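You operate a simulated robot arm through the tools that you are given. There is no shell and no other tool.

You run a simulated two-armed robot. Do the job below in one go: nothing can be reset, and whatever is moved stays where it is left.

TASK
Switch the monitor off, fold it down and carry it to the cream table.
Fine: swing the red catch over the screen before you lift; carry the tray by both handles.

The check looks at the end state, three seconds after you hand in, the way a careful person would. Anything else that was tipped, shoved, dropped, spilled or broken makes it a failure. Flat cloth is picked up by pressing the open fingertips on it (5 to 10 N) and closing them slowly along it; thin cloth reads only 2 to 8 mm in the jaws.

THE ROBOT
Two 7-joint arms with two-finger grippers on one trunk, on a base that drives. Base frame: it is fixed to the floor where the robot stands at the start and does not move with it; the origin is under the middle of the robot, x ahead of it, y to its left, z up. Units: mm, degrees, N and s.
The left shoulder is at the start at [78, 151, 988], the right one opposite. With the tool pointing down near the work surface each hand reaches from about 300 to 800 mm from the robot's upright axis, wherever it stands, measured 20 degrees to its own side. Places, roughly: button on the monitor tray [500, 100, 800]; cream table top [700, 1300, 800]; monitor screen [700, 100, 900]; red catch on the monitor tray [500, 0, 900]. Payload 2.54 kg a hand.
Tool frame (each hand has its own): the origin (TCP) lies between the finger pads and is the grasp point; the fingertips stand 30 mm ahead of it; z points along the fingers, y is the line along which they close. The gripper opens to 116 mm. The gripper's body begins 95 mm behind the TCP.
Orientation is that of the tool frame in the base frame, as a unit quaternion [x, y, z, w]. With the fingers straight down and closing along the base's y, the tool's x points along the base's -x, its y along +y and its z along -z.

THE INTERFACE
- The arms move only by the tool play_rows. It takes "left_targets", "right_targets" or both (then of equal length, played together; a hand with none holds still); each is a list of rows, each an object (a shift or turn left out is 0, a gripper value left out holds the last) with "translation": the shift along the tool's x, y, z in mm, a list of three; "rotation": the turn, a rotation vector about the tool's x, y, z in rad, a list of three; "gripper": the closure, from 0 (fully open) to 1 (shut). In form: [{"translation": [x, y, z], "rotation": [wx, wy, wz], "gripper": gripper}, ...]. A call has 1 to 20 rows; each row shifts and turns the commanded pose from where the row before left it, along the tool's axes as they then stand. A row lasts 0.2 s, in which the tool goes at most 50 mm and 8.6 degrees; a call with a longer step from one row to the next is refused whole, and so is a gripper value outside its range. A pose out of reach is approached as far as the arm can. The call stops where the force on the tool passes 40 N (or 10 N more than at its start, if that is more) or the arm is blocked; 0.2 s more then pass. The fingers move at their own pace (about 72 mm/s each) and stop on an object; they squeeze with about 39 N. The grip force told is the motor's: it shows also when the fingers shut on nothing. Time passes only in rows, and 0.2 s behind the last, so rows that do not move let the fingers close. The reply holds the time, the measured pose of the TCP, the force on the tool along the base axes, the opening and the grip force, in the units named above and with some noise, with the torque about the TCP (base axes, N m) and any sound that the robot's microphone picked up.
- Cameras (640 x 400 px; columns grow to the right, rows downward): "scene" is now at [159.4, 18.9, 1166.2]; the picture's right is [0.26, -0.97, 0.00], its down [-0.09, -0.02, -1.00] and it looks along [0.96, 0.26, -0.09] (base axes); focal length 214 px, centre (320, 200). "left" rides on the left gripper at [69, 15, -122] in its tool frame; the picture's right is [-0.22, 0.98, 0.00], its down [-0.83, -0.18, -0.53] and it looks along [-0.52, -0.12, 0.85] (tool axes); focal length 251 px, centre (320, 200). "right" rides on the right gripper at [69, -15, -122] in its tool frame; the picture's right is [0.21, 0.98, 0.00], its down [-0.83, 0.18, -0.53] and it looks along [-0.52, 0.11, 0.85] (tool axes); focal length 251 px, centre (320, 200). There is no depth. A picture from a camera that has moved, and an enlarged one, comes with that camera's place and axes in the base frame and with its lens. The place of the scene camera against the robot may be out by one fixed shift of up to 18 mm in any direction.
- camera(camera): a new picture of that camera. No time passes.
- move_column(by): slides the trunk up (or, below 0, down) by that many mm; the arms and the scene camera ride with it, the base frame stays. It gives what a move gives, with no picture.
- roll_base(legs): drives the robot by 1 to 6 legs, each [ahead, left, turn to the left] in mm, mm and degrees, along the robot's own axes; the way and the turn of a leg run together, so that a leg with both is an arc; at most 1500 mm and 180 degrees a leg. The arms and the cameras ride along, it lands a little off, and it stops where it bumps. It gives what a move gives.
- head_to(pan, tilt): turns the head with the scene camera to pan (to the left, within 80 degrees either way) and tilt (down, from -29 to 69), counted from straight ahead of the robot. It gives what a move gives.
- enlarge(camera, box): a new picture of the part [left, top, right, bottom] of that camera's present view, enlarged. No time passes.
- finish_job(): hands the job in; it is judged then, once.

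Places have to be worked out from the pictures, the camera data and where the tool is seen. Open the grippers and draw the arms clear of the work before you hand the job in, unless the task says otherwise.

The tools are called as name(argument=value, ...) on one line, values as JSON. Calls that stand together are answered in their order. play_rows: Moves the arms, as the interface text tells. Its arguments: {"type":"object","properties":{"left_targets":{"type":"array","items":{"type":"object","properties":{"translation":{"type":"array","items":{"type":"number"}},"rotation":{"type":"array","items":{"type":"number"}},"gripper":{"type":"number"}}}},"right_targets":{"type":"array","items":{"type":"object","properties":{"translation":{"type":"array","items":{"type":"number"}},"rotation":{"type":"array","items":{"type":"number"}},"gripper":{"type":"number"}}}}},"required":[]} The other tools are called the same way: move_column (by) slides the trunk up or down; roll_base (legs) drives the base; head_to (pan, tilt) turns the head that bears the scene camera; camera (camera) takes a picture; enlarge (camera, box) takes an enlarged picture of a part of a camera's view; finish_job () hands the job in.

At the start:

```text
clock: 0.0
left_eef_pos: [459.5, 344.1, 1110.2]
left_orientation: [-0.001, 1.0, -0.001, 0.001]
left_force: [-0.2, 0.2, -0.6]
left_ft_torque: [-0.01, 0.02, -0.04]
left_finger_gap: 115.9
left_grasp_force: 0.0
right_eef_pos: [332.9, -23.4, 1150.7]
right_orientation: [0.001, 1.0, -0.001, 0.0]
right_force: [-0.4, -0.3, 0.0]
right_ft_torque: [-0.02, -0.01, 0.02]
right_finger_gap: 115.9
right_grasp_force: 0.1
trunk travel left (down, up): [-225.0, 64.0]
robot x, y, heading: [0.1, -0.3, -0.0]
head pan, tilt: [15.0, 5.1]
```

scene: 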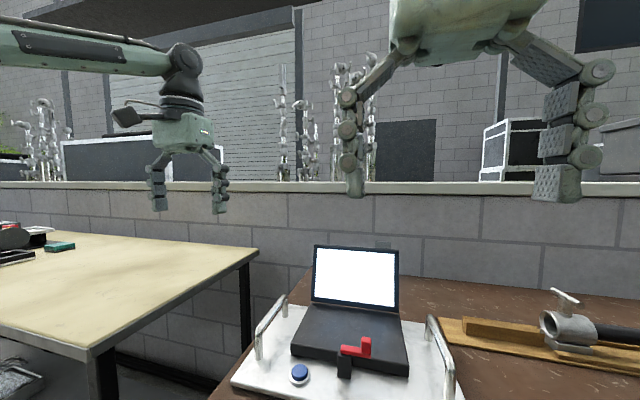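
right: 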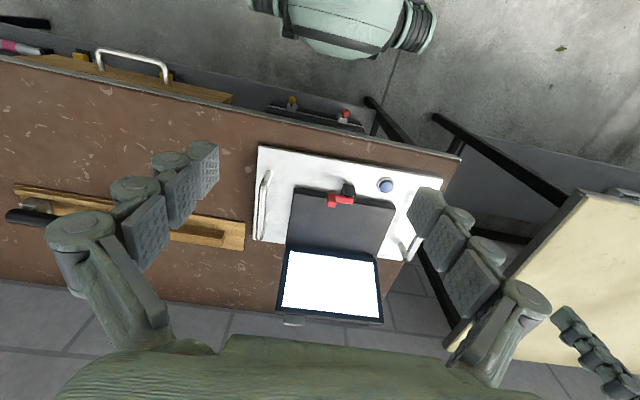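
left: 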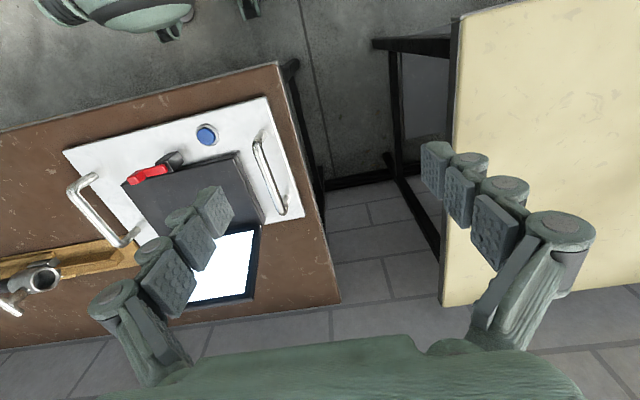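

The scene shows a tray with two handles, a laptop-like monitor, a blue button and a red catch. I'll tilt the head down for a better view of the tray.

head_to(pan=10, tilt=40)

enlarge(camera="left", box=[40, 80, 340, 320])

enlarge(camera="right", box=[230, 120, 470, 330])

```text
clock: 1.0
left_eef_pos: [458.8, 344.8, 1109.9]
left_orientation: [-0.001, 1.0, 0.0, 0.001]
left_force: [-0.3, -0.2, 1.3]
left_ft_torque: [-0.03, 0.02, -0.01]
left_finger_gap: 116.2
left_grasp_force: 0.0
right_eef_pos: [332.8, -25.9, 1150.9]
right_orientation: [0.0, 1.0, 0.001, 0.001]
right_force: [-0.6, 0.1, 0.2]
right_ft_torque: [-0.02, 0.01, 0.02]
right_finger_gap: 116.2
right_grasp_force: 0.1
trunk travel left (down, up): [-225.0, 64.0]
robot x, y, heading: [2.3, 1.3, 0.0]
head pan, tilt: [10.0, 40.0]
```

```text
1.67 times, centred on (190, 200) of left
camera zoom: at [389.4, 359.6, 1230.4], right [0.21, 0.98, 0.0], down [0.82, -0.18, 0.54], along [0.52, -0.11, -0.84], focal length 419 px, centre (537, 200)
```

zoom: 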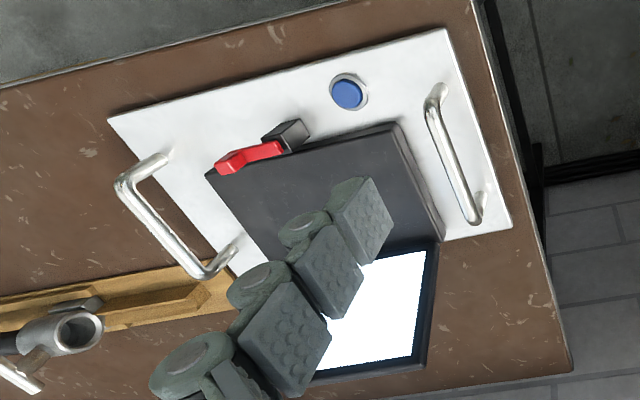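

```text
1.90 times, centred on (350, 225) of right
camera zoom: at [263.2, -38.3, 1272.2], right [-0.21, 0.98, 0.0], down [0.83, 0.18, 0.53], along [0.52, 0.11, -0.85], focal length 479 px, centre (263, 152)
```

zoom: 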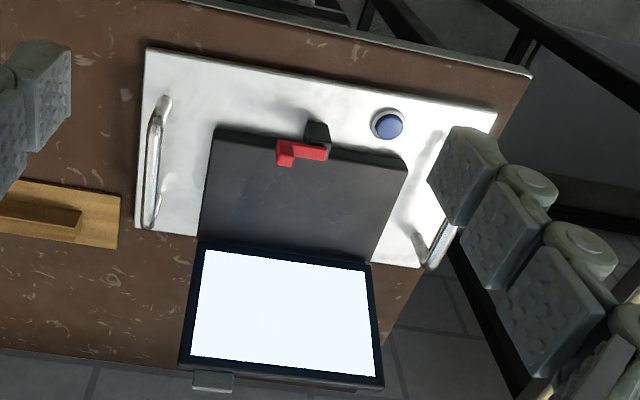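

The head now looks down; I take scene pictures to locate things.

camera(camera="scene")

enlarge(camera="scene", box=[200, 100, 460, 262])

```text
taken
camera scene: at [154.4, 9.9, 1110.7], right [0.17, -0.98, 0.0], down [-0.63, -0.11, -0.77], along [0.75, 0.13, -0.64], focal length 214 px, centre (320, 200)
```

scene: 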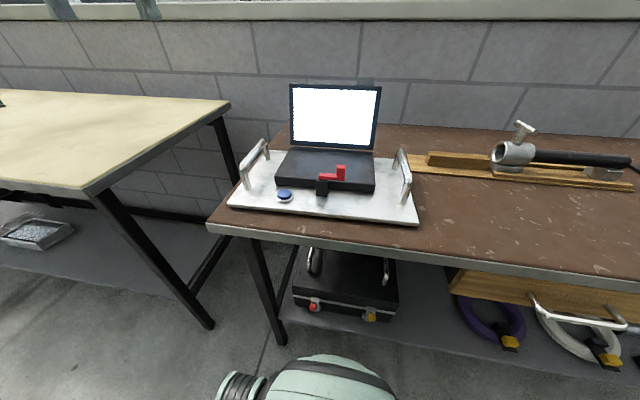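

```text
2.46 times, centred on (330, 181) of scene
camera zoom: at [154.4, 9.9, 1110.7], right [0.17, -0.98, 0.0], down [-0.63, -0.11, -0.77], along [0.75, 0.13, -0.64], focal length 528 px, centre (295, 247)
```

zoom: 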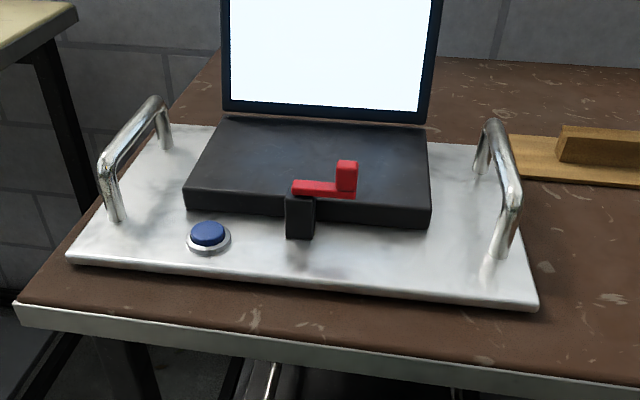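

Triangulating from both wrist cameras, the button top is near [476, 146, 820]. I'll bring the left hand above it with closed fingers.

play_rows(left_targets=[{"translation": [-2.5, -28.5, 28], "gripper": 1}, {"translation": [-2.5, -28.5, 28]}, {"translation": [-2.5, -28.5, 28]}, {"translation": [-2.5, -28.5, 28]}, {"translation": [-2.5, -28.5, 28]}, {"translation": [-2.5, -28.5, 28]}, {"translation": [-2, -28, 28]}, {"translation": [0, 0, 0]}])

camera(camera="left")

camera(camera="right")

camera(camera="scene")

```text
clock: 2.8
left_eef_pos: [477.0, 148.6, 915.3]
left_orientation: [-0.001, 1.0, 0.0, 0.002]
left_force: [0.4, -0.4, 0.1]
left_ft_torque: [0.0, 0.01, 0.01]
left_finger_gap: 0.3
left_grasp_force: 28.7
right_eef_pos: [333.1, -24.5, 1151.3]
right_orientation: [-0.001, 1.0, 0.0, 0.001]
right_force: [0.2, -0.6, 0.4]
right_ft_torque: [0.01, 0.01, -0.06]
right_finger_gap: 115.8
right_grasp_force: 0.1
trunk travel left (down, up): [-225.0, 64.0]
robot x, y, heading: [-1.4, 1.3, 0.0]
head pan, tilt: [10.0, 40.0]
```

```text
taken
camera left: at [407.5, 162.5, 1036.3], right [0.21, 0.98, 0.0], down [0.82, -0.18, 0.54], along [0.52, -0.11, -0.84], focal length 251 px, centre (320, 200)
```

left: 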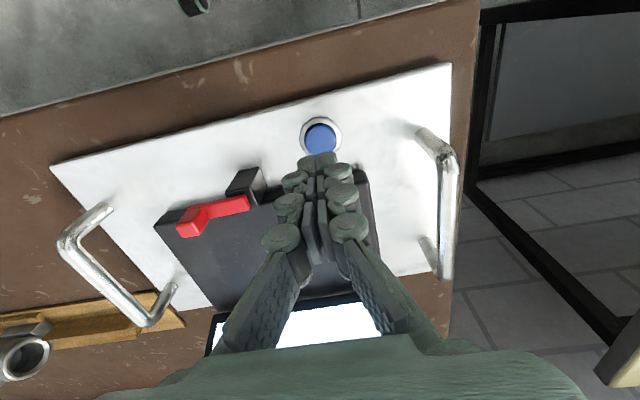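

```text
taken
camera right: at [263.0, -38.2, 1272.3], right [-0.21, 0.98, 0.0], down [0.83, 0.18, 0.53], along [0.52, 0.11, -0.85], focal length 251 px, centre (320, 200)
```

right: 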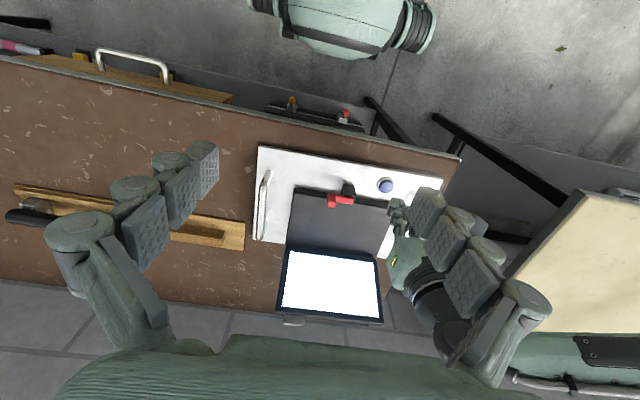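

```text
taken
camera scene: at [154.2, 9.9, 1110.7], right [0.17, -0.98, 0.0], down [-0.63, -0.11, -0.77], along [0.75, 0.13, -0.64], focal length 214 px, centre (320, 200)
```

scene: 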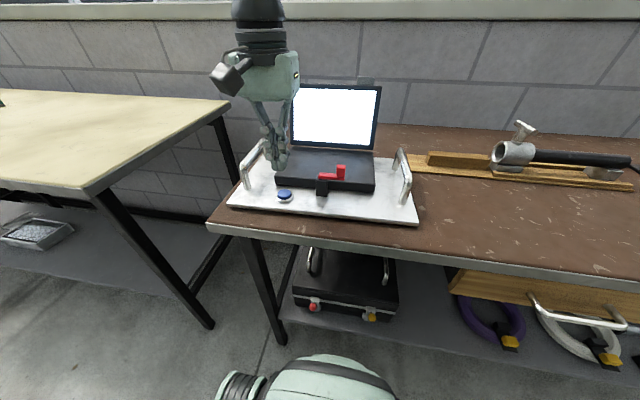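

The fingertips are right above the button. I lower until the tips nearly touch, then press gently.

play_rows(left_targets=[{"translation": [0, -2, 25]}, {"translation": [0, 0, 25]}, {"translation": [0, 0, 8]}, {"translation": [0, 0, 3]}, {"translation": [0, 0, 0]}])

enlarge(camera="scene", box=[200, 80, 460, 242])

```text
clock: 4.0
left_eef_pos: [476.4, 144.1, 852.6]
left_orientation: [0.0, 1.0, 0.0, 0.001]
left_force: [-0.5, 0.6, 2.1]
left_ft_torque: [-0.01, -0.03, 0.02]
left_finger_gap: 5.8
left_grasp_force: 29.1
right_eef_pos: [331.9, -23.1, 1151.8]
right_orientation: [0.0, 1.0, 0.0, 0.0]
right_force: [-1.0, 0.0, -0.2]
right_ft_torque: [-0.03, -0.03, 0.0]
right_finger_gap: 115.6
right_grasp_force: 0.1
trunk travel left (down, up): [-225.0, 64.0]
robot x, y, heading: [2.9, -0.2, 0.1]
head pan, tilt: [10.0, 40.0]
heard: click
```

```text
2.46 times, centred on (330, 161) of scene
camera zoom: at [154.4, 9.9, 1110.6], right [0.17, -0.98, 0.0], down [-0.63, -0.11, -0.77], along [0.75, 0.13, -0.64], focal length 528 px, centre (295, 296)
```

zoom: 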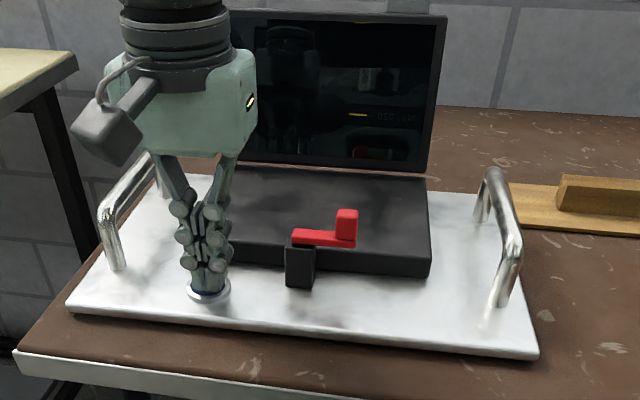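

A click was heard and the screen is dark. I lift straight off the button.

play_rows(left_targets=[{"translation": [0, 0, -20]}, {"translation": [0, 0, -40]}, {"translation": [0, 0, -45]}, {"translation": [0, 0, -45]}, {"translation": [0, 30, -35]}, {"translation": [0, 45, 0]}, {"translation": [0, 45, 0]}, {"translation": [0, 0, 0]}])

enlarge(camera="scene", box=[200, 80, 460, 242])

camera(camera="left")

enlarge(camera="right", box=[240, 130, 440, 340])

```text
clock: 5.8
left_eef_pos: [476.3, 265.1, 1038.4]
left_orientation: [0.0, 1.0, 0.0, 0.001]
left_force: [-0.4, -0.8, 0.6]
left_ft_torque: [0.0, -0.01, -0.02]
left_finger_gap: 0.0
left_grasp_force: 28.4
right_eef_pos: [330.7, -24.8, 1151.2]
right_orientation: [0.0, 1.0, 0.001, 0.0]
right_force: [-0.7, 0.0, 0.0]
right_ft_torque: [0.01, 0.0, -0.04]
right_finger_gap: 115.9
right_grasp_force: 0.1
trunk travel left (down, up): [-225.0, 64.0]
robot x, y, heading: [2.5, -0.1, 0.0]
head pan, tilt: [10.0, 40.0]
```

```text
2.46 times, centred on (330, 161) of scene
camera zoom: at [154.5, 9.7, 1110.6], right [0.17, -0.98, 0.0], down [-0.63, -0.11, -0.77], along [0.75, 0.13, -0.64], focal length 528 px, centre (295, 296)
```

zoom: 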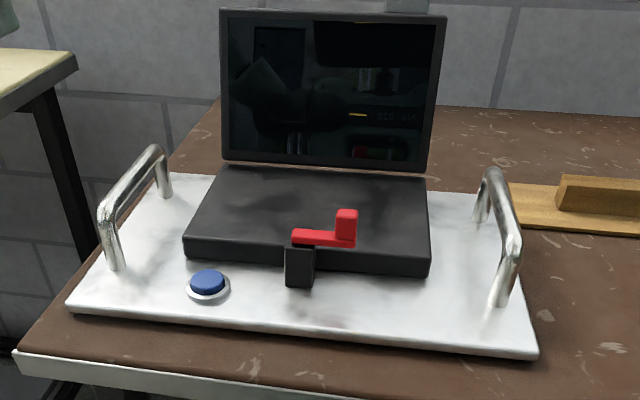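

```text
taken
camera left: at [406.3, 279.6, 1159.2], right [0.21, 0.98, 0.0], down [0.82, -0.18, 0.54], along [0.52, -0.11, -0.84], focal length 251 px, centre (320, 200)
```

left: 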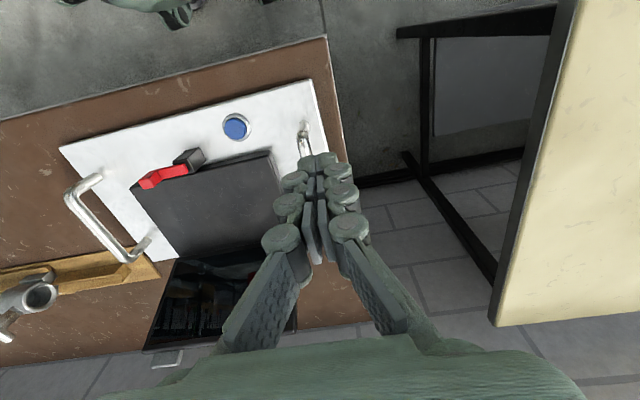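

```text
1.90 times, centred on (340, 235) of right
camera zoom: at [263.3, -38.5, 1272.2], right [-0.21, 0.98, 0.0], down [0.83, 0.18, 0.53], along [0.52, 0.11, -0.85], focal length 479 px, centre (282, 133)
```

zoom: 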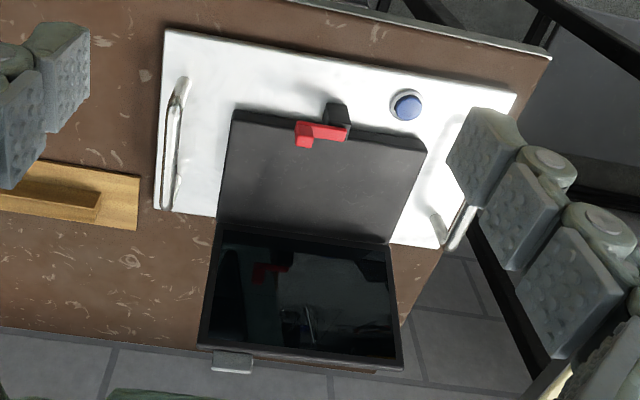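

The screen stays off after release. Next I need a closer look at the catch and the screen's tab, so I move the right hand closer (still well above).

play_rows(right_targets=[{"translation": [-27, -9, 35]}, {"translation": [-27, -9, 35]}, {"translation": [-27, -9, 35]}, {"translation": [-28, -8, 36]}, {"translation": [0, 0, 0]}])

camera(camera="right")

enlarge(camera="right", box=[250, 120, 470, 258])

enlarge(camera="left", box=[60, 80, 340, 255])

```text
clock: 7.0
left_eef_pos: [474.9, 263.3, 1038.0]
left_orientation: [-0.001, 1.0, -0.001, 0.001]
left_force: [0.0, 0.1, -0.3]
left_ft_torque: [-0.04, 0.0, -0.01]
left_finger_gap: 0.0
left_grasp_force: 28.6
right_eef_pos: [439.3, -59.8, 1009.3]
right_orientation: [0.0, 1.0, 0.0, 0.001]
right_force: [-1.1, 0.8, -0.5]
right_ft_torque: [0.01, -0.02, 0.01]
right_finger_gap: 115.9
right_grasp_force: 0.0
trunk travel left (down, up): [-225.0, 64.0]
robot x, y, heading: [2.7, -1.4, 0.2]
head pan, tilt: [10.0, 40.0]
```

```text
taken
camera right: at [370.8, -73.8, 1130.4], right [-0.21, 0.98, 0.0], down [0.83, 0.18, 0.53], along [0.52, 0.11, -0.85], focal length 251 px, centre (320, 200)
```

right: 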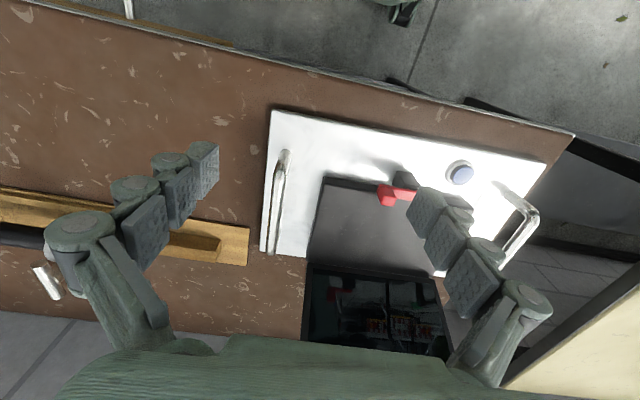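

```text
2.90 times, centred on (360, 189) of right
camera zoom: at [370.8, -73.8, 1130.4], right [-0.21, 0.98, 0.0], down [0.83, 0.18, 0.53], along [0.52, 0.11, -0.85], focal length 729 px, centre (204, 232)
```

zoom: 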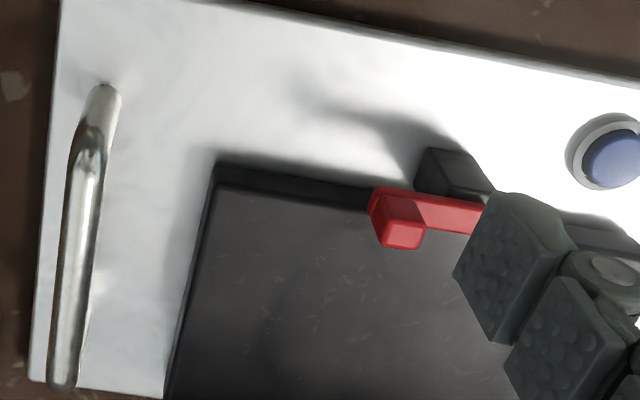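

```text
2.29 times, centred on (200, 168) of left
camera zoom: at [406.1, 279.5, 1159.1], right [0.21, 0.98, 0.0], down [0.82, -0.18, 0.54], along [0.52, -0.11, -0.84], focal length 575 px, centre (594, 274)
```

zoom: 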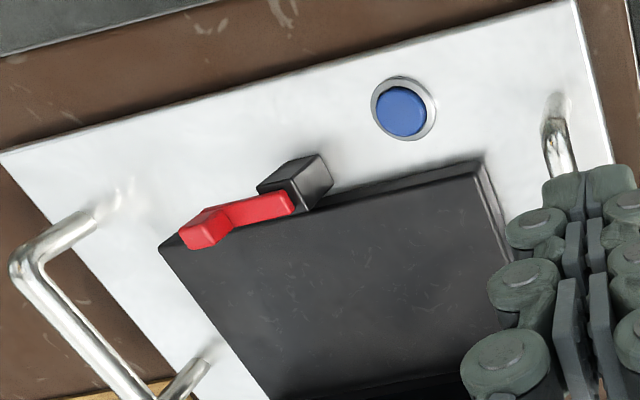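

The knob of the catch is at about [506, 36, 886], pivot at about [500, 73]; the screen top is at about [706, 8–75, 985], hinge near x=674, z=830. I'll bring the closed left fingers over and behind the screen at a safe height.

play_rows(left_targets=[{"translation": [0, 0, -42]}, {"translation": [-38, -22, 0]}, {"translation": [-38, -22, 0]}, {"translation": [-38, -22, 0]}, {"translation": [-38, -22, 0]}, {"translation": [-38, -22, 0]}, {"translation": [-38, -22, 0]}, {"translation": [-37, -21, 0]}, {"translation": [0, 0, 0]}])

camera(camera="scene")

camera(camera="left")

camera(camera="right")

```text
clock: 9.0
left_eef_pos: [599.7, 212.0, 1034.7]
left_orientation: [-0.001, 1.0, -0.001, 0.001]
left_force: [-0.2, 0.4, -0.1]
left_ft_torque: [-0.04, 0.01, 0.0]
left_finger_gap: 0.0
left_grasp_force: 28.7
left hand out of reach, approached as far as the arm can: row 4, 5, 6, 7, 8
right_eef_pos: [439.8, -60.0, 1011.0]
right_orientation: [0.0, 1.0, 0.0, 0.0]
right_force: [-0.2, -0.4, -0.2]
right_ft_torque: [0.02, 0.02, -0.02]
right_finger_gap: 116.2
right_grasp_force: 0.0
trunk travel left (down, up): [-225.0, 64.0]
robot x, y, heading: [-1.1, -0.2, 0.2]
head pan, tilt: [10.0, 40.0]
```

```text
taken
camera scene: at [154.5, 9.9, 1110.6], right [0.17, -0.98, 0.0], down [-0.63, -0.11, -0.77], along [0.75, 0.13, -0.64], focal length 214 px, centre (320, 200)
```

scene: 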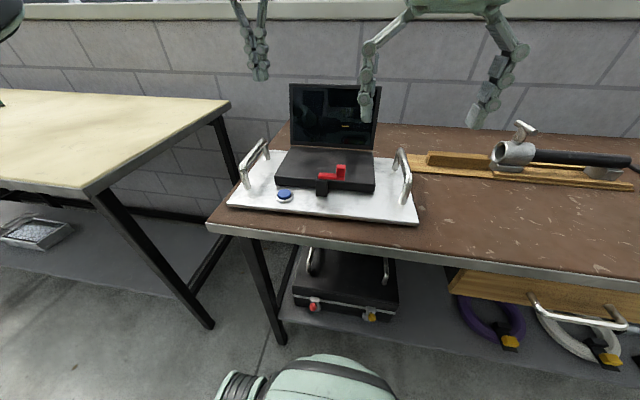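

```text
taken
camera left: at [531.9, 226.5, 1155.1], right [0.21, 0.98, 0.0], down [0.82, -0.18, 0.54], along [0.52, -0.11, -0.84], focal length 251 px, centre (320, 200)
```

left: 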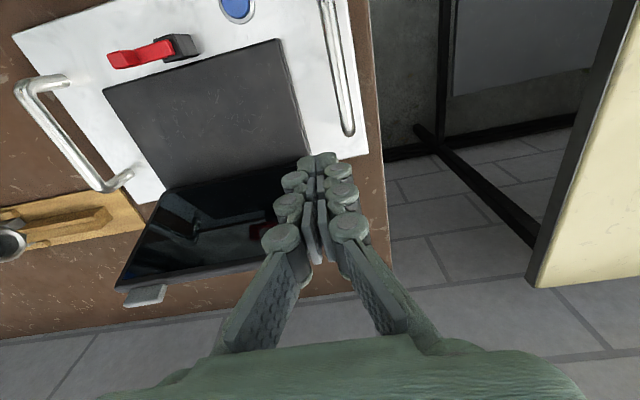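

```text
taken
camera right: at [370.8, -73.7, 1130.6], right [-0.21, 0.98, 0.0], down [0.83, 0.18, 0.53], along [0.52, 0.11, -0.85], focal length 251 px, centre (320, 200)
```

right: 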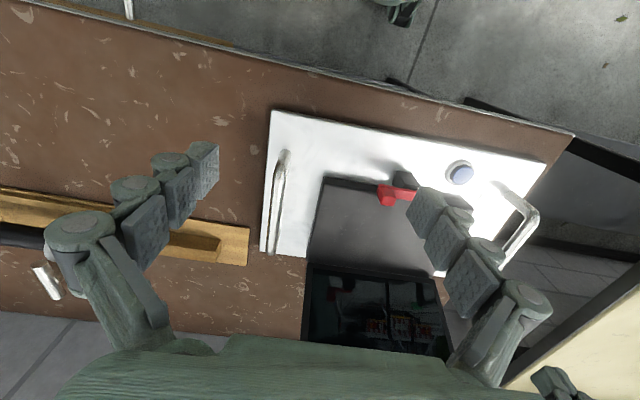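

The vertical tool can't reach there at that height. I'll pitch the left tool forward ~30° so the wrist stays closer; first a small pitch to see where the commanded pose stands.

play_rows(left_targets=[{"rotation": [0, -0.1309, 0]}])

```text
clock: 9.4
left_eef_pos: [600.3, 212.4, 1033.7]
left_orientation: [0.0, 0.998, 0.0, 0.067]
left_force: [0.8, 0.7, -0.2]
left_ft_torque: [-0.02, 0.01, 0.01]
left_finger_gap: 0.0
left_grasp_force: 28.6
right_eef_pos: [440.1, -60.3, 1010.5]
right_orientation: [0.0, 1.0, 0.0, 0.001]
right_force: [1.0, -0.4, -0.1]
right_ft_torque: [0.04, 0.04, -0.01]
right_finger_gap: 116.0
right_grasp_force: 0.2
trunk travel left (down, up): [-225.0, 64.0]
robot x, y, heading: [0.8, -0.2, 0.3]
head pan, tilt: [10.0, 40.0]
```

The command resyncs to the measured pose. I finish the pitch to 30° and move over the screen top to behind it.

play_rows(left_targets=[{"rotation": [0, -0.1309, 0]}, {"rotation": [0, -0.1309, 0]}, {"rotation": [0, -0.1309, 0]}, {"translation": [-26.6, -22.4, 11.9]}, {"translation": [-26.6, -22.4, 11.9]}, {"translation": [-26.6, -22.4, 11.9]}, {"translation": [-26.6, -22.4, 11.9]}, {"translation": [-26.6, -22.4, 11.9]}, {"translation": [0, 0, 0]}])

camera(camera="left")

enlarge(camera="scene", box=[200, 0, 460, 162])

camera(camera="right")

```text
clock: 11.4
left_eef_pos: [678.9, 151.3, 1036.8]
left_orientation: [-0.001, 0.965, 0.0, 0.261]
left_force: [-0.6, 0.2, 0.7]
left_ft_torque: [0.01, 0.02, -0.02]
left_finger_gap: 0.0
left_grasp_force: 28.0
left hand out of reach, approached as far as the arm can: row 6, 7, 8
right_eef_pos: [441.3, -61.0, 1010.5]
right_orientation: [0.0, 1.0, 0.0, -0.001]
right_force: [0.1, 0.4, 0.0]
right_ft_torque: [-0.01, -0.01, -0.01]
right_finger_gap: 116.0
right_grasp_force: 0.1
trunk travel left (down, up): [-225.0, 64.0]
robot x, y, heading: [2.2, 0.1, 0.0]
head pan, tilt: [10.0, 40.0]
```

```text
taken
camera left: at [557.3, 166.9, 1107.1], right [0.18, 0.98, 0.11], down [0.45, -0.18, 0.88], along [0.88, -0.11, -0.47], focal length 251 px, centre (320, 200)
```

left: 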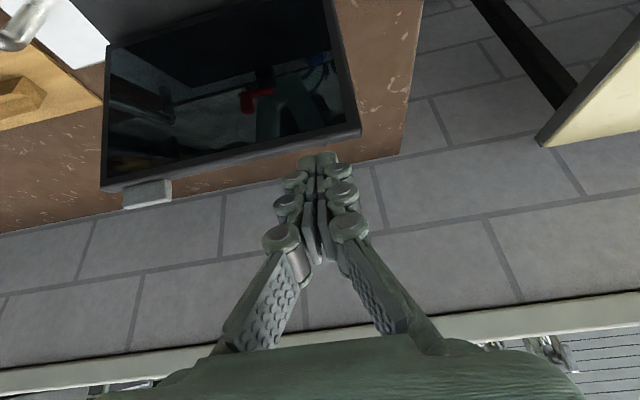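

```text
2.46 times, centred on (330, 81) of scene
camera zoom: at [154.5, 9.9, 1110.6], right [0.17, -0.98, 0.0], down [-0.63, -0.11, -0.77], along [0.75, 0.13, -0.64], focal length 528 px, centre (295, 493)
```

zoom: 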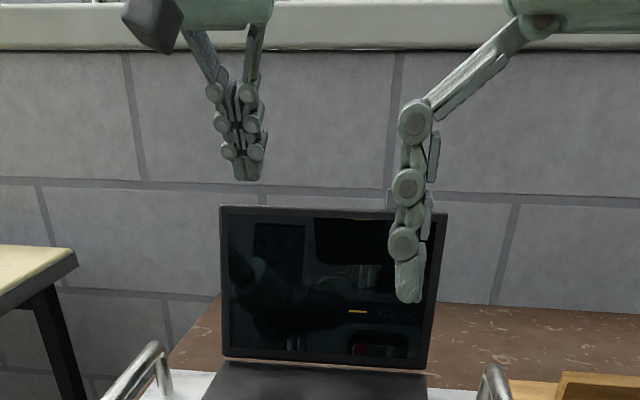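

```text
taken
camera right: at [370.7, -73.7, 1130.6], right [-0.21, 0.98, 0.0], down [0.83, 0.18, 0.53], along [0.52, 0.11, -0.85], focal length 251 px, centre (320, 200)
```

right: 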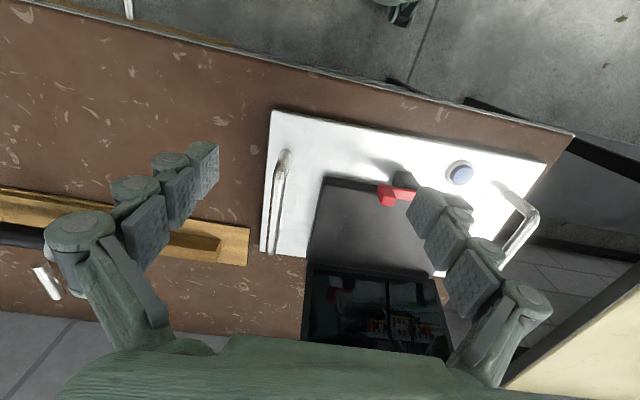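

Reach is still short at that height, so I'll raise the trunk and pitch further to 45°.

move_column(by=60)

play_rows(left_targets=[{"rotation": [0, -0.1309, 0]}, {"rotation": [0, -0.1309, 0]}, {"translation": [-1, -17, 30]}, {"translation": [-1, -17, 30]}, {"translation": [-1, -17, 30]}, {"translation": [0, 0, 0]}])

camera(camera="left")

camera(camera="scene")

camera(camera="right")

```text
clock: 12.4
left_eef_pos: [678.4, 152.3, 1097.7]
left_orientation: [-0.001, 0.966, 0.0, 0.26]
left_force: [1.2, 0.4, 0.3]
left_ft_torque: [0.02, -0.03, 0.0]
left_finger_gap: 0.2
left_grasp_force: 28.2
right_eef_pos: [440.0, -59.3, 1069.6]
right_orientation: [0.001, 1.0, 0.0, 0.001]
right_force: [-0.3, -0.2, 0.8]
right_ft_torque: [0.0, 0.0, 0.0]
right_finger_gap: 115.9
right_grasp_force: 0.2
trunk travel left (down, up): [-285.0, 4.0]
robot x, y, heading: [-0.8, 0.4, 0.2]
head pan, tilt: [10.0, 40.0]
```

```text
clock: 13.8
left_eef_pos: [723.5, 119.4, 1050.0]
left_orientation: [0.0, 0.923, -0.001, 0.384]
left_force: [-0.1, -0.1, -0.6]
left_ft_torque: [-0.02, 0.0, -0.03]
left_finger_gap: 0.2
left_grasp_force: 27.9
left hand out of reach, approached as far as the arm can: row 5
right_eef_pos: [440.8, -59.4, 1069.5]
right_orientation: [-0.001, 1.0, 0.0, 0.0]
right_force: [-0.6, 0.0, -0.2]
right_ft_torque: [-0.01, 0.01, -0.02]
right_finger_gap: 116.2
right_grasp_force: 0.1
trunk travel left (down, up): [-285.0, 4.0]
robot x, y, heading: [-2.7, -0.4, -0.2]
head pan, tilt: [10.0, 40.0]
```

```text
taken
camera left: at [588.7, 133.8, 1085.2], right [0.15, 0.98, 0.15], down [0.2, -0.18, 0.96], along [0.97, -0.11, -0.23], focal length 251 px, centre (320, 200)
```

left: 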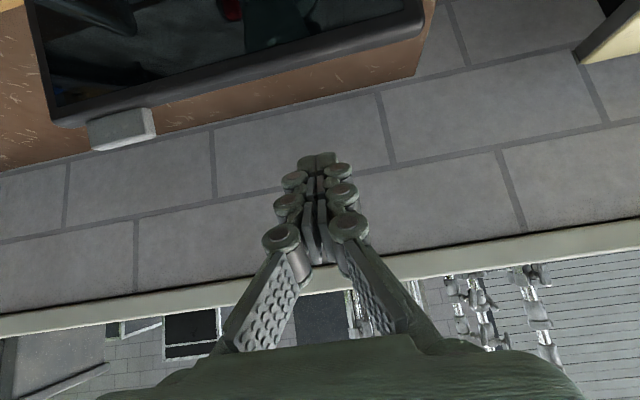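

```text
taken
camera scene: at [154.7, 10.0, 1170.5], right [0.17, -0.98, 0.0], down [-0.63, -0.11, -0.77], along [0.75, 0.13, -0.64], focal length 214 px, centre (320, 200)
```

scene: 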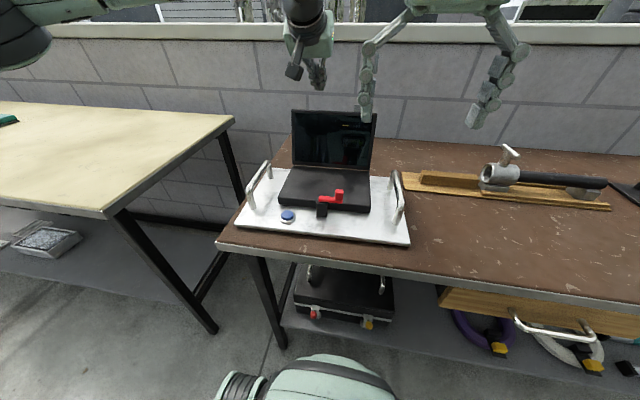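

```text
taken
camera right: at [371.0, -73.6, 1190.5], right [-0.21, 0.98, 0.0], down [0.83, 0.18, 0.53], along [0.52, 0.11, -0.85], focal length 251 px, centre (320, 200)
```

right: 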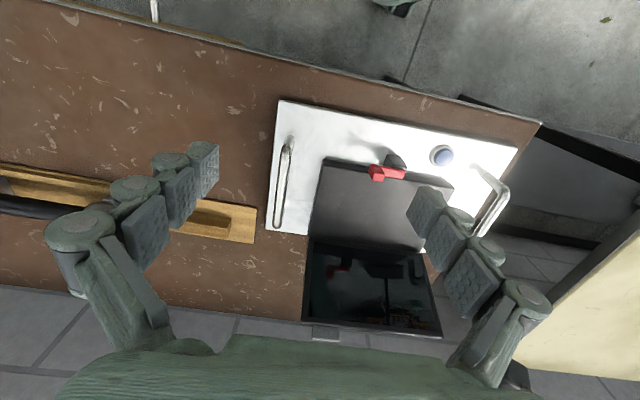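

The screen's top back edge is near [715, –, 976]. I lower the inclined finger straight down behind the top edge and then pull gently toward the robot to about vertical.

play_rows(left_targets=[{"translation": [17.7, -5, 17.7]}, {"translation": [17.7, -5, 17.7]}, {"translation": [6, 0, 6]}, {"translation": [6, 0, 6]}, {"translation": [5.6, 0, -5.6]}, {"translation": [5.6, 0, -7]}, {"translation": [0, 0, 0]}])

camera(camera="left")

enlarge(camera="scene", box=[200, 50, 460, 212])

camera(camera="right")

```text
clock: 15.4
left_eef_pos: [701.9, 114.2, 982.5]
left_orientation: [-0.001, 0.924, 0.0, 0.382]
left_force: [0.7, -0.5, -0.9]
left_ft_torque: [-0.03, -0.01, 0.02]
left_finger_gap: 0.0
left_grasp_force: 28.9
left hand out of reach, approached as far as the arm can: row 1, 3
right_eef_pos: [440.6, -59.5, 1069.3]
right_orientation: [0.0, 1.0, 0.0, 0.0]
right_force: [-0.1, -0.5, -0.4]
right_ft_torque: [0.02, 0.0, -0.02]
right_finger_gap: 116.0
right_grasp_force: 0.1
trunk travel left (down, up): [-285.0, 4.0]
robot x, y, heading: [-4.1, -0.1, 0.1]
head pan, tilt: [10.0, 40.0]
```

```text
taken
camera left: at [567.6, 128.0, 1018.8], right [0.15, 0.98, 0.15], down [0.21, -0.18, 0.96], along [0.97, -0.11, -0.23], focal length 251 px, centre (320, 200)
```

left: 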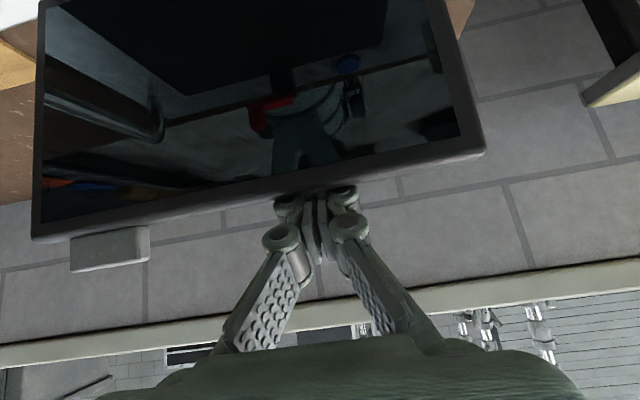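

```text
2.46 times, centred on (330, 131) of scene
camera zoom: at [154.6, 9.9, 1170.5], right [0.17, -0.98, 0.0], down [-0.63, -0.11, -0.77], along [0.75, 0.13, -0.64], focal length 528 px, centre (295, 370)
```

zoom: 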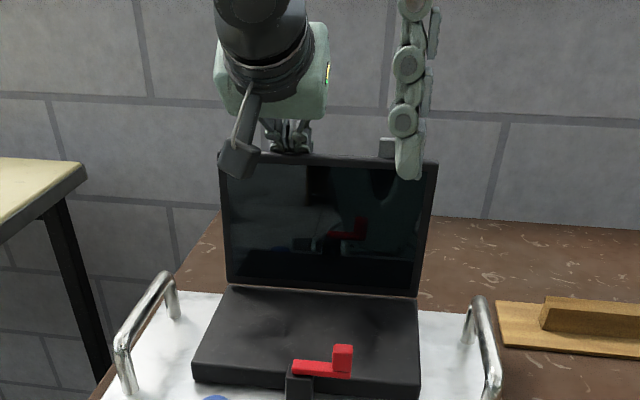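

```text
taken
camera right: at [370.8, -73.7, 1190.6], right [-0.21, 0.98, 0.0], down [0.83, 0.18, 0.53], along [0.52, 0.11, -0.85], focal length 251 px, centre (320, 200)
```

right: 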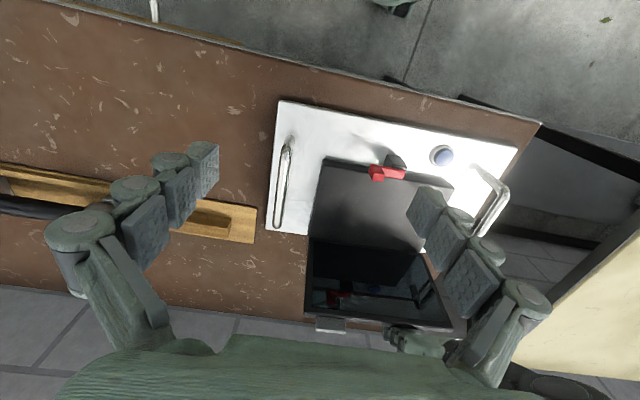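

The finger is hooked behind the top edge and the screen has begun to move with nearly no force. I continue the arc toward ~40° forward, slowly.

play_rows(left_targets=[{"translation": [9.2, 0, -12]}, {"translation": [9.2, 0, -12]}, {"translation": [12.7, 0, -9.9]}, {"translation": [12.7, 0, -9.9]}, {"translation": [0, 0, 0]}])

camera(camera="left")

enlarge(camera="scene", box=[200, 50, 460, 212])

camera(camera="right")

```text
clock: 16.6
left_eef_pos: [641.3, 113.3, 981.8]
left_orientation: [-0.001, 0.924, 0.0, 0.383]
left_force: [0.3, 0.2, -0.7]
left_ft_torque: [-0.03, 0.02, -0.01]
left_finger_gap: 0.0
left_grasp_force: 28.5
right_eef_pos: [441.0, -60.1, 1069.9]
right_orientation: [0.0, 1.0, 0.0, 0.001]
right_force: [0.2, 0.1, 0.1]
right_ft_torque: [0.02, 0.01, 0.0]
right_finger_gap: 116.0
right_grasp_force: 0.1
trunk travel left (down, up): [-285.0, 4.0]
robot x, y, heading: [1.6, -4.2, -0.2]
head pan, tilt: [10.0, 40.0]
```

```text
taken
camera left: at [505.5, 128.3, 1018.9], right [0.15, 0.98, 0.15], down [0.2, -0.18, 0.96], along [0.97, -0.11, -0.23], focal length 251 px, centre (320, 200)
```

left: 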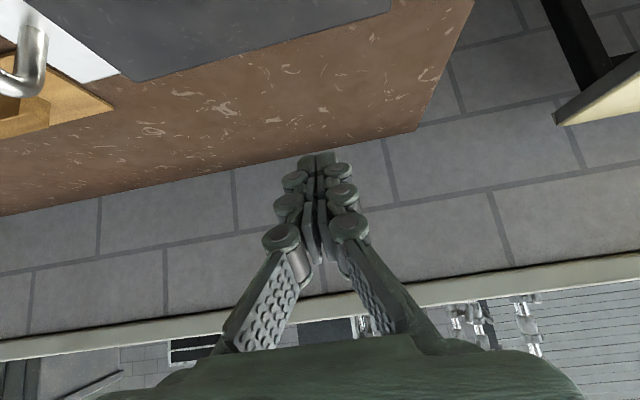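

```text
2.46 times, centred on (330, 131) of scene
camera zoom: at [154.5, 9.9, 1170.6], right [0.17, -0.98, 0.0], down [-0.63, -0.11, -0.77], along [0.75, 0.13, -0.64], focal length 528 px, centre (295, 370)
```

zoom: 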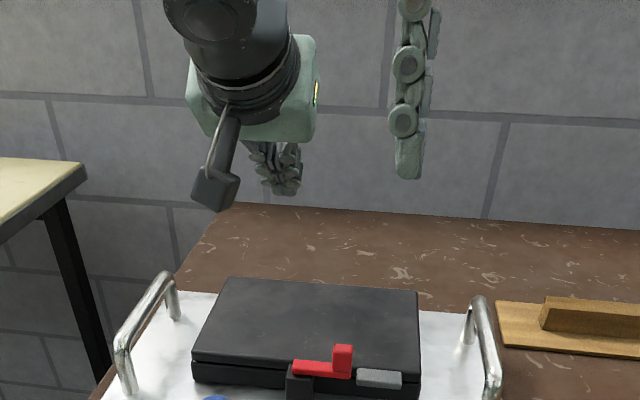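

```text
taken
camera right: at [370.8, -73.7, 1190.6], right [-0.21, 0.98, 0.0], down [0.83, 0.18, 0.53], along [0.52, 0.11, -0.85], focal length 251 px, centre (320, 200)
```

right: 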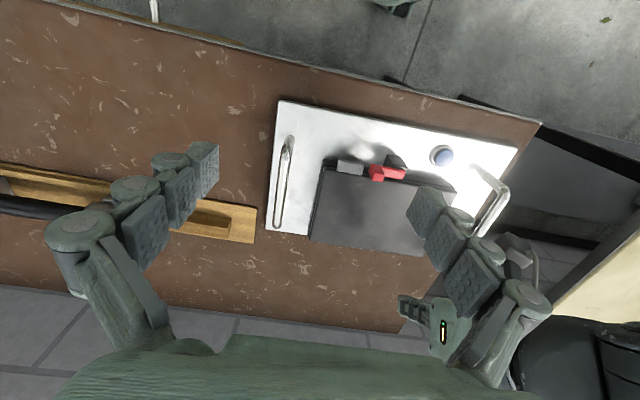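

The screen swung shut on its own. I withdraw the left hand up, back to vertical and to the left, and then check whether it lies fully closed.

play_rows(left_targets=[{"translation": [0, 0, -49]}, {"translation": [0, 25, -20], "rotation": [0, 0.1309, 0]}, {"translation": [0, 30, 0], "rotation": [0, 0.1309, 0]}, {"translation": [0, 30, 0], "rotation": [0, 0.1309, 0]}, {"translation": [0, 30, 0], "rotation": [0, 0.1309, 0]}, {"translation": [0, 30, 0], "rotation": [0, 0.1309, 0]}, {"translation": [0, 30, 0], "rotation": [0, 0.1309, 0]}, {"translation": [20, 0, 0]}])

enlarge(camera="scene", box=[240, 140, 400, 240])

camera(camera="left")

enlarge(camera="right", box=[260, 90, 480, 228])

```text
clock: 18.4
left_eef_pos: [574.0, 290.4, 1032.9]
left_orientation: [0.0, 1.0, -0.001, 0.0]
left_force: [-0.8, -0.7, 0.7]
left_ft_torque: [-0.03, -0.04, -0.05]
left_finger_gap: 0.0
left_grasp_force: 28.5
right_eef_pos: [439.9, -60.1, 1070.1]
right_orientation: [0.0, 1.0, -0.001, 0.0]
right_force: [-0.1, 1.0, -0.3]
right_ft_torque: [-0.03, -0.06, 0.0]
right_finger_gap: 116.1
right_grasp_force: 0.0
trunk travel left (down, up): [-285.0, 4.0]
robot x, y, heading: [0.2, -2.3, -0.0]
head pan, tilt: [10.0, 40.0]
```

```text
4.00 times, centred on (320, 190) of scene
camera zoom: at [153.7, 9.9, 1170.8], right [0.17, -0.98, 0.0], down [-0.63, -0.11, -0.77], along [0.76, 0.13, -0.64], focal length 858 px, centre (320, 240)
```

zoom: 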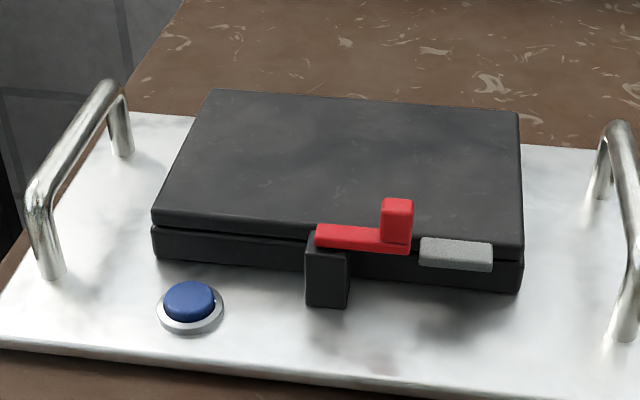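

```text
taken
camera left: at [503.6, 304.2, 1152.9], right [0.21, 0.98, 0.0], down [0.83, -0.18, 0.54], along [0.52, -0.12, -0.84], focal length 251 px, centre (320, 200)
```

left: 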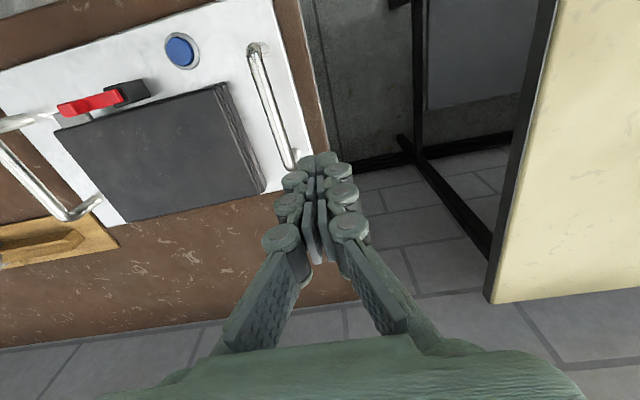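

```text
2.90 times, centred on (370, 159) of right
camera zoom: at [369.9, -73.7, 1191.0], right [-0.21, 0.98, 0.0], down [0.83, 0.18, 0.53], along [0.52, 0.11, -0.85], focal length 729 px, centre (175, 319)
```

zoom: 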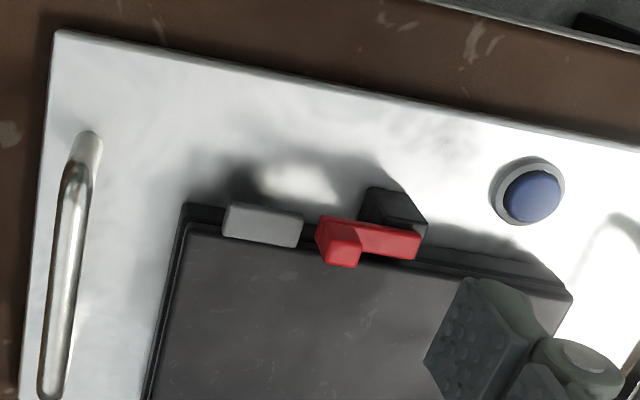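

The screen lies shut and clear of the catch. I take an enlarged left-wrist view to triangulate the knob height and position precisely.

enlarge(camera="left", box=[30, 50, 190, 150])

enlarge(camera="right", box=[320, 120, 480, 220])

```text
4.00 times, centred on (110, 100) of left
camera zoom: at [503.6, 304.2, 1152.9], right [0.21, 0.98, 0.0], down [0.83, -0.18, 0.54], along [0.52, -0.12, -0.84], focal length 1006 px, centre (1160, 600)
```

zoom: 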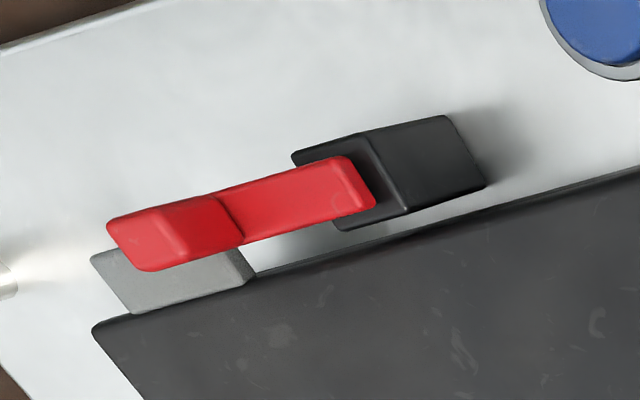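

```text
4.00 times, centred on (400, 170) of right
camera zoom: at [369.9, -73.7, 1191.0], right [-0.21, 0.98, 0.0], down [0.83, 0.18, 0.53], along [0.52, 0.11, -0.85], focal length 1006 px, centre (0, 320)
```

zoom: 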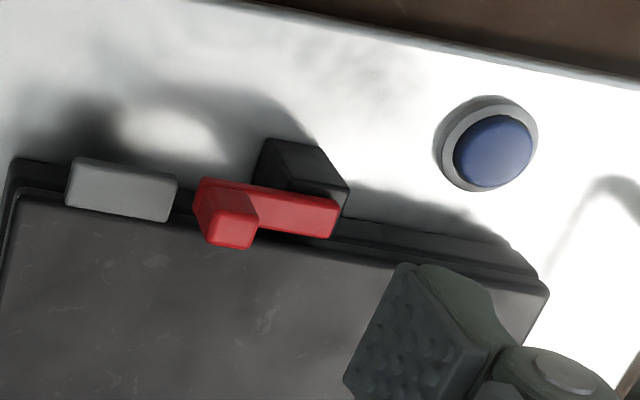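

The knob top is at about [506, 36, 884], arm top z≈859, pivot near [505, 73]. I close the right gripper and set its tips in front of the knob with tips at z≈866, above the closed screen.

play_rows(right_targets=[{"translation": [-7.5, 24.5, 27.5], "gripper": 1}, {"translation": [-7.5, 24.5, 27.5]}, {"translation": [-7.5, 24.5, 27.5]}, {"translation": [-7.5, 24.5, 27.5]}, {"translation": [0, 0, 0]}, {"translation": [0, 0, 32]}, {"translation": [0, 0, 32]}, {"translation": [0, 0, 0]}])

camera(camera="right")

enlarge(camera="scene", box=[240, 140, 400, 240])

camera(camera="left")

```text
clock: 20.2
left_eef_pos: [573.3, 288.6, 1031.4]
left_orientation: [0.0, 1.0, 0.0, 0.001]
left_force: [0.4, 0.0, -0.5]
left_ft_torque: [-0.02, -0.02, 0.01]
left_finger_gap: 0.1
left_grasp_force: 28.2
right_eef_pos: [469.3, 38.7, 895.4]
right_orientation: [0.0, 1.0, 0.0, -0.001]
right_force: [-0.4, 0.2, -0.3]
right_ft_torque: [-0.02, 0.04, -0.02]
right_finger_gap: 0.0
right_grasp_force: 28.3
trunk travel left (down, up): [-285.0, 4.0]
robot x, y, heading: [2.1, -4.1, -0.1]
head pan, tilt: [10.0, 40.0]
```

```text
taken
camera right: at [400.1, 24.2, 1016.4], right [-0.21, 0.98, 0.0], down [0.83, 0.18, 0.53], along [0.52, 0.12, -0.85], focal length 251 px, centre (320, 200)
```

right: 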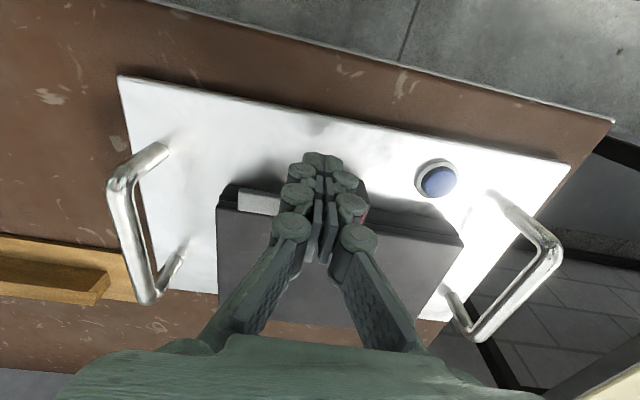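

```text
4.00 times, centred on (320, 190) of scene
camera zoom: at [154.4, 9.9, 1170.6], right [0.17, -0.98, 0.0], down [-0.63, -0.11, -0.77], along [0.75, 0.13, -0.64], focal length 858 px, centre (320, 240)
```

zoom: 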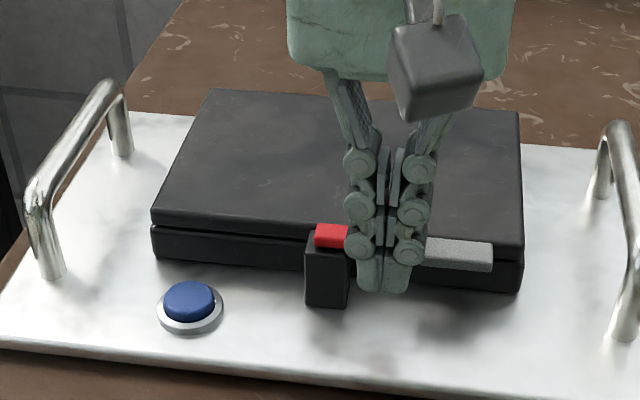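

```text
taken
camera left: at [504.4, 304.0, 1152.3], right [0.21, 0.98, 0.0], down [0.82, -0.18, 0.54], along [0.52, -0.11, -0.84], focal length 251 px, centre (320, 200)
```

left: 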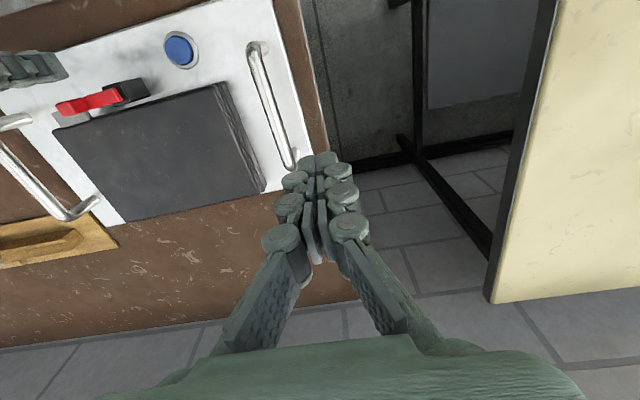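

The fingertips stand in front of the knob. I push it in +x in small steps.

play_rows(right_targets=[{"translation": [-9, 0, 0]}, {"translation": [-8, 0, 0]}, {"translation": [-8, -1, 0]}, {"translation": [-8, -1, 0]}, {"translation": [0, 0, 0]}])

enlarge(camera="left", box=[0, 40, 240, 190])

enlarge(camera="scene", box=[240, 140, 400, 240])

```text
clock: 21.4
left_eef_pos: [573.5, 289.2, 1031.6]
left_orientation: [-0.002, 1.0, 0.0, 0.001]
left_force: [0.2, -0.9, 0.2]
left_ft_torque: [0.01, -0.01, -0.02]
left_finger_gap: 0.5
left_grasp_force: 28.6
right_eef_pos: [504.2, 35.9, 896.3]
right_orientation: [0.001, 1.0, 0.0, 0.0]
right_force: [-0.7, 0.5, -0.2]
right_ft_torque: [-0.02, 0.03, 0.01]
right_finger_gap: 0.1
right_grasp_force: 28.5
trunk travel left (down, up): [-285.0, 4.0]
robot x, y, heading: [4.5, 1.7, 0.1]
head pan, tilt: [10.0, 40.0]
```

```text
2.67 times, centred on (120, 115) of left
camera zoom: at [504.5, 304.0, 1152.3], right [0.21, 0.98, 0.0], down [0.82, -0.18, 0.54], along [0.52, -0.11, -0.84], focal length 670 px, centre (853, 427)
```

zoom: 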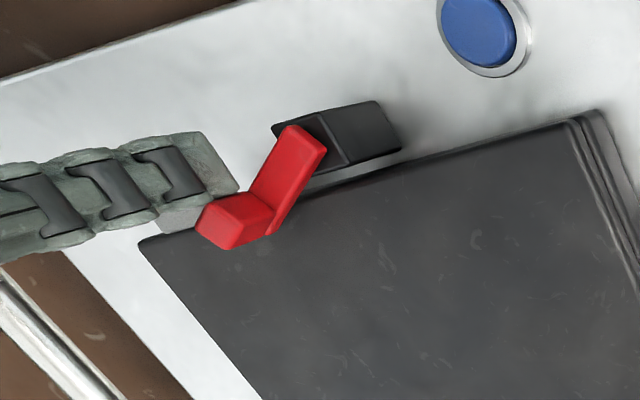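

```text
4.00 times, centred on (320, 190) of scene
camera zoom: at [154.4, 9.9, 1170.6], right [0.17, -0.98, 0.0], down [-0.63, -0.11, -0.77], along [0.75, 0.13, -0.64], focal length 858 px, centre (320, 240)
```

zoom: 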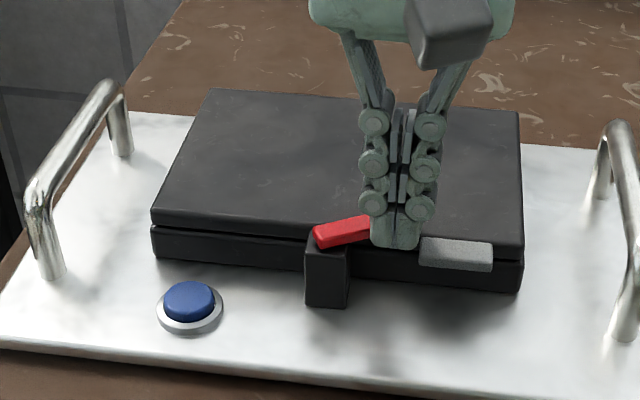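

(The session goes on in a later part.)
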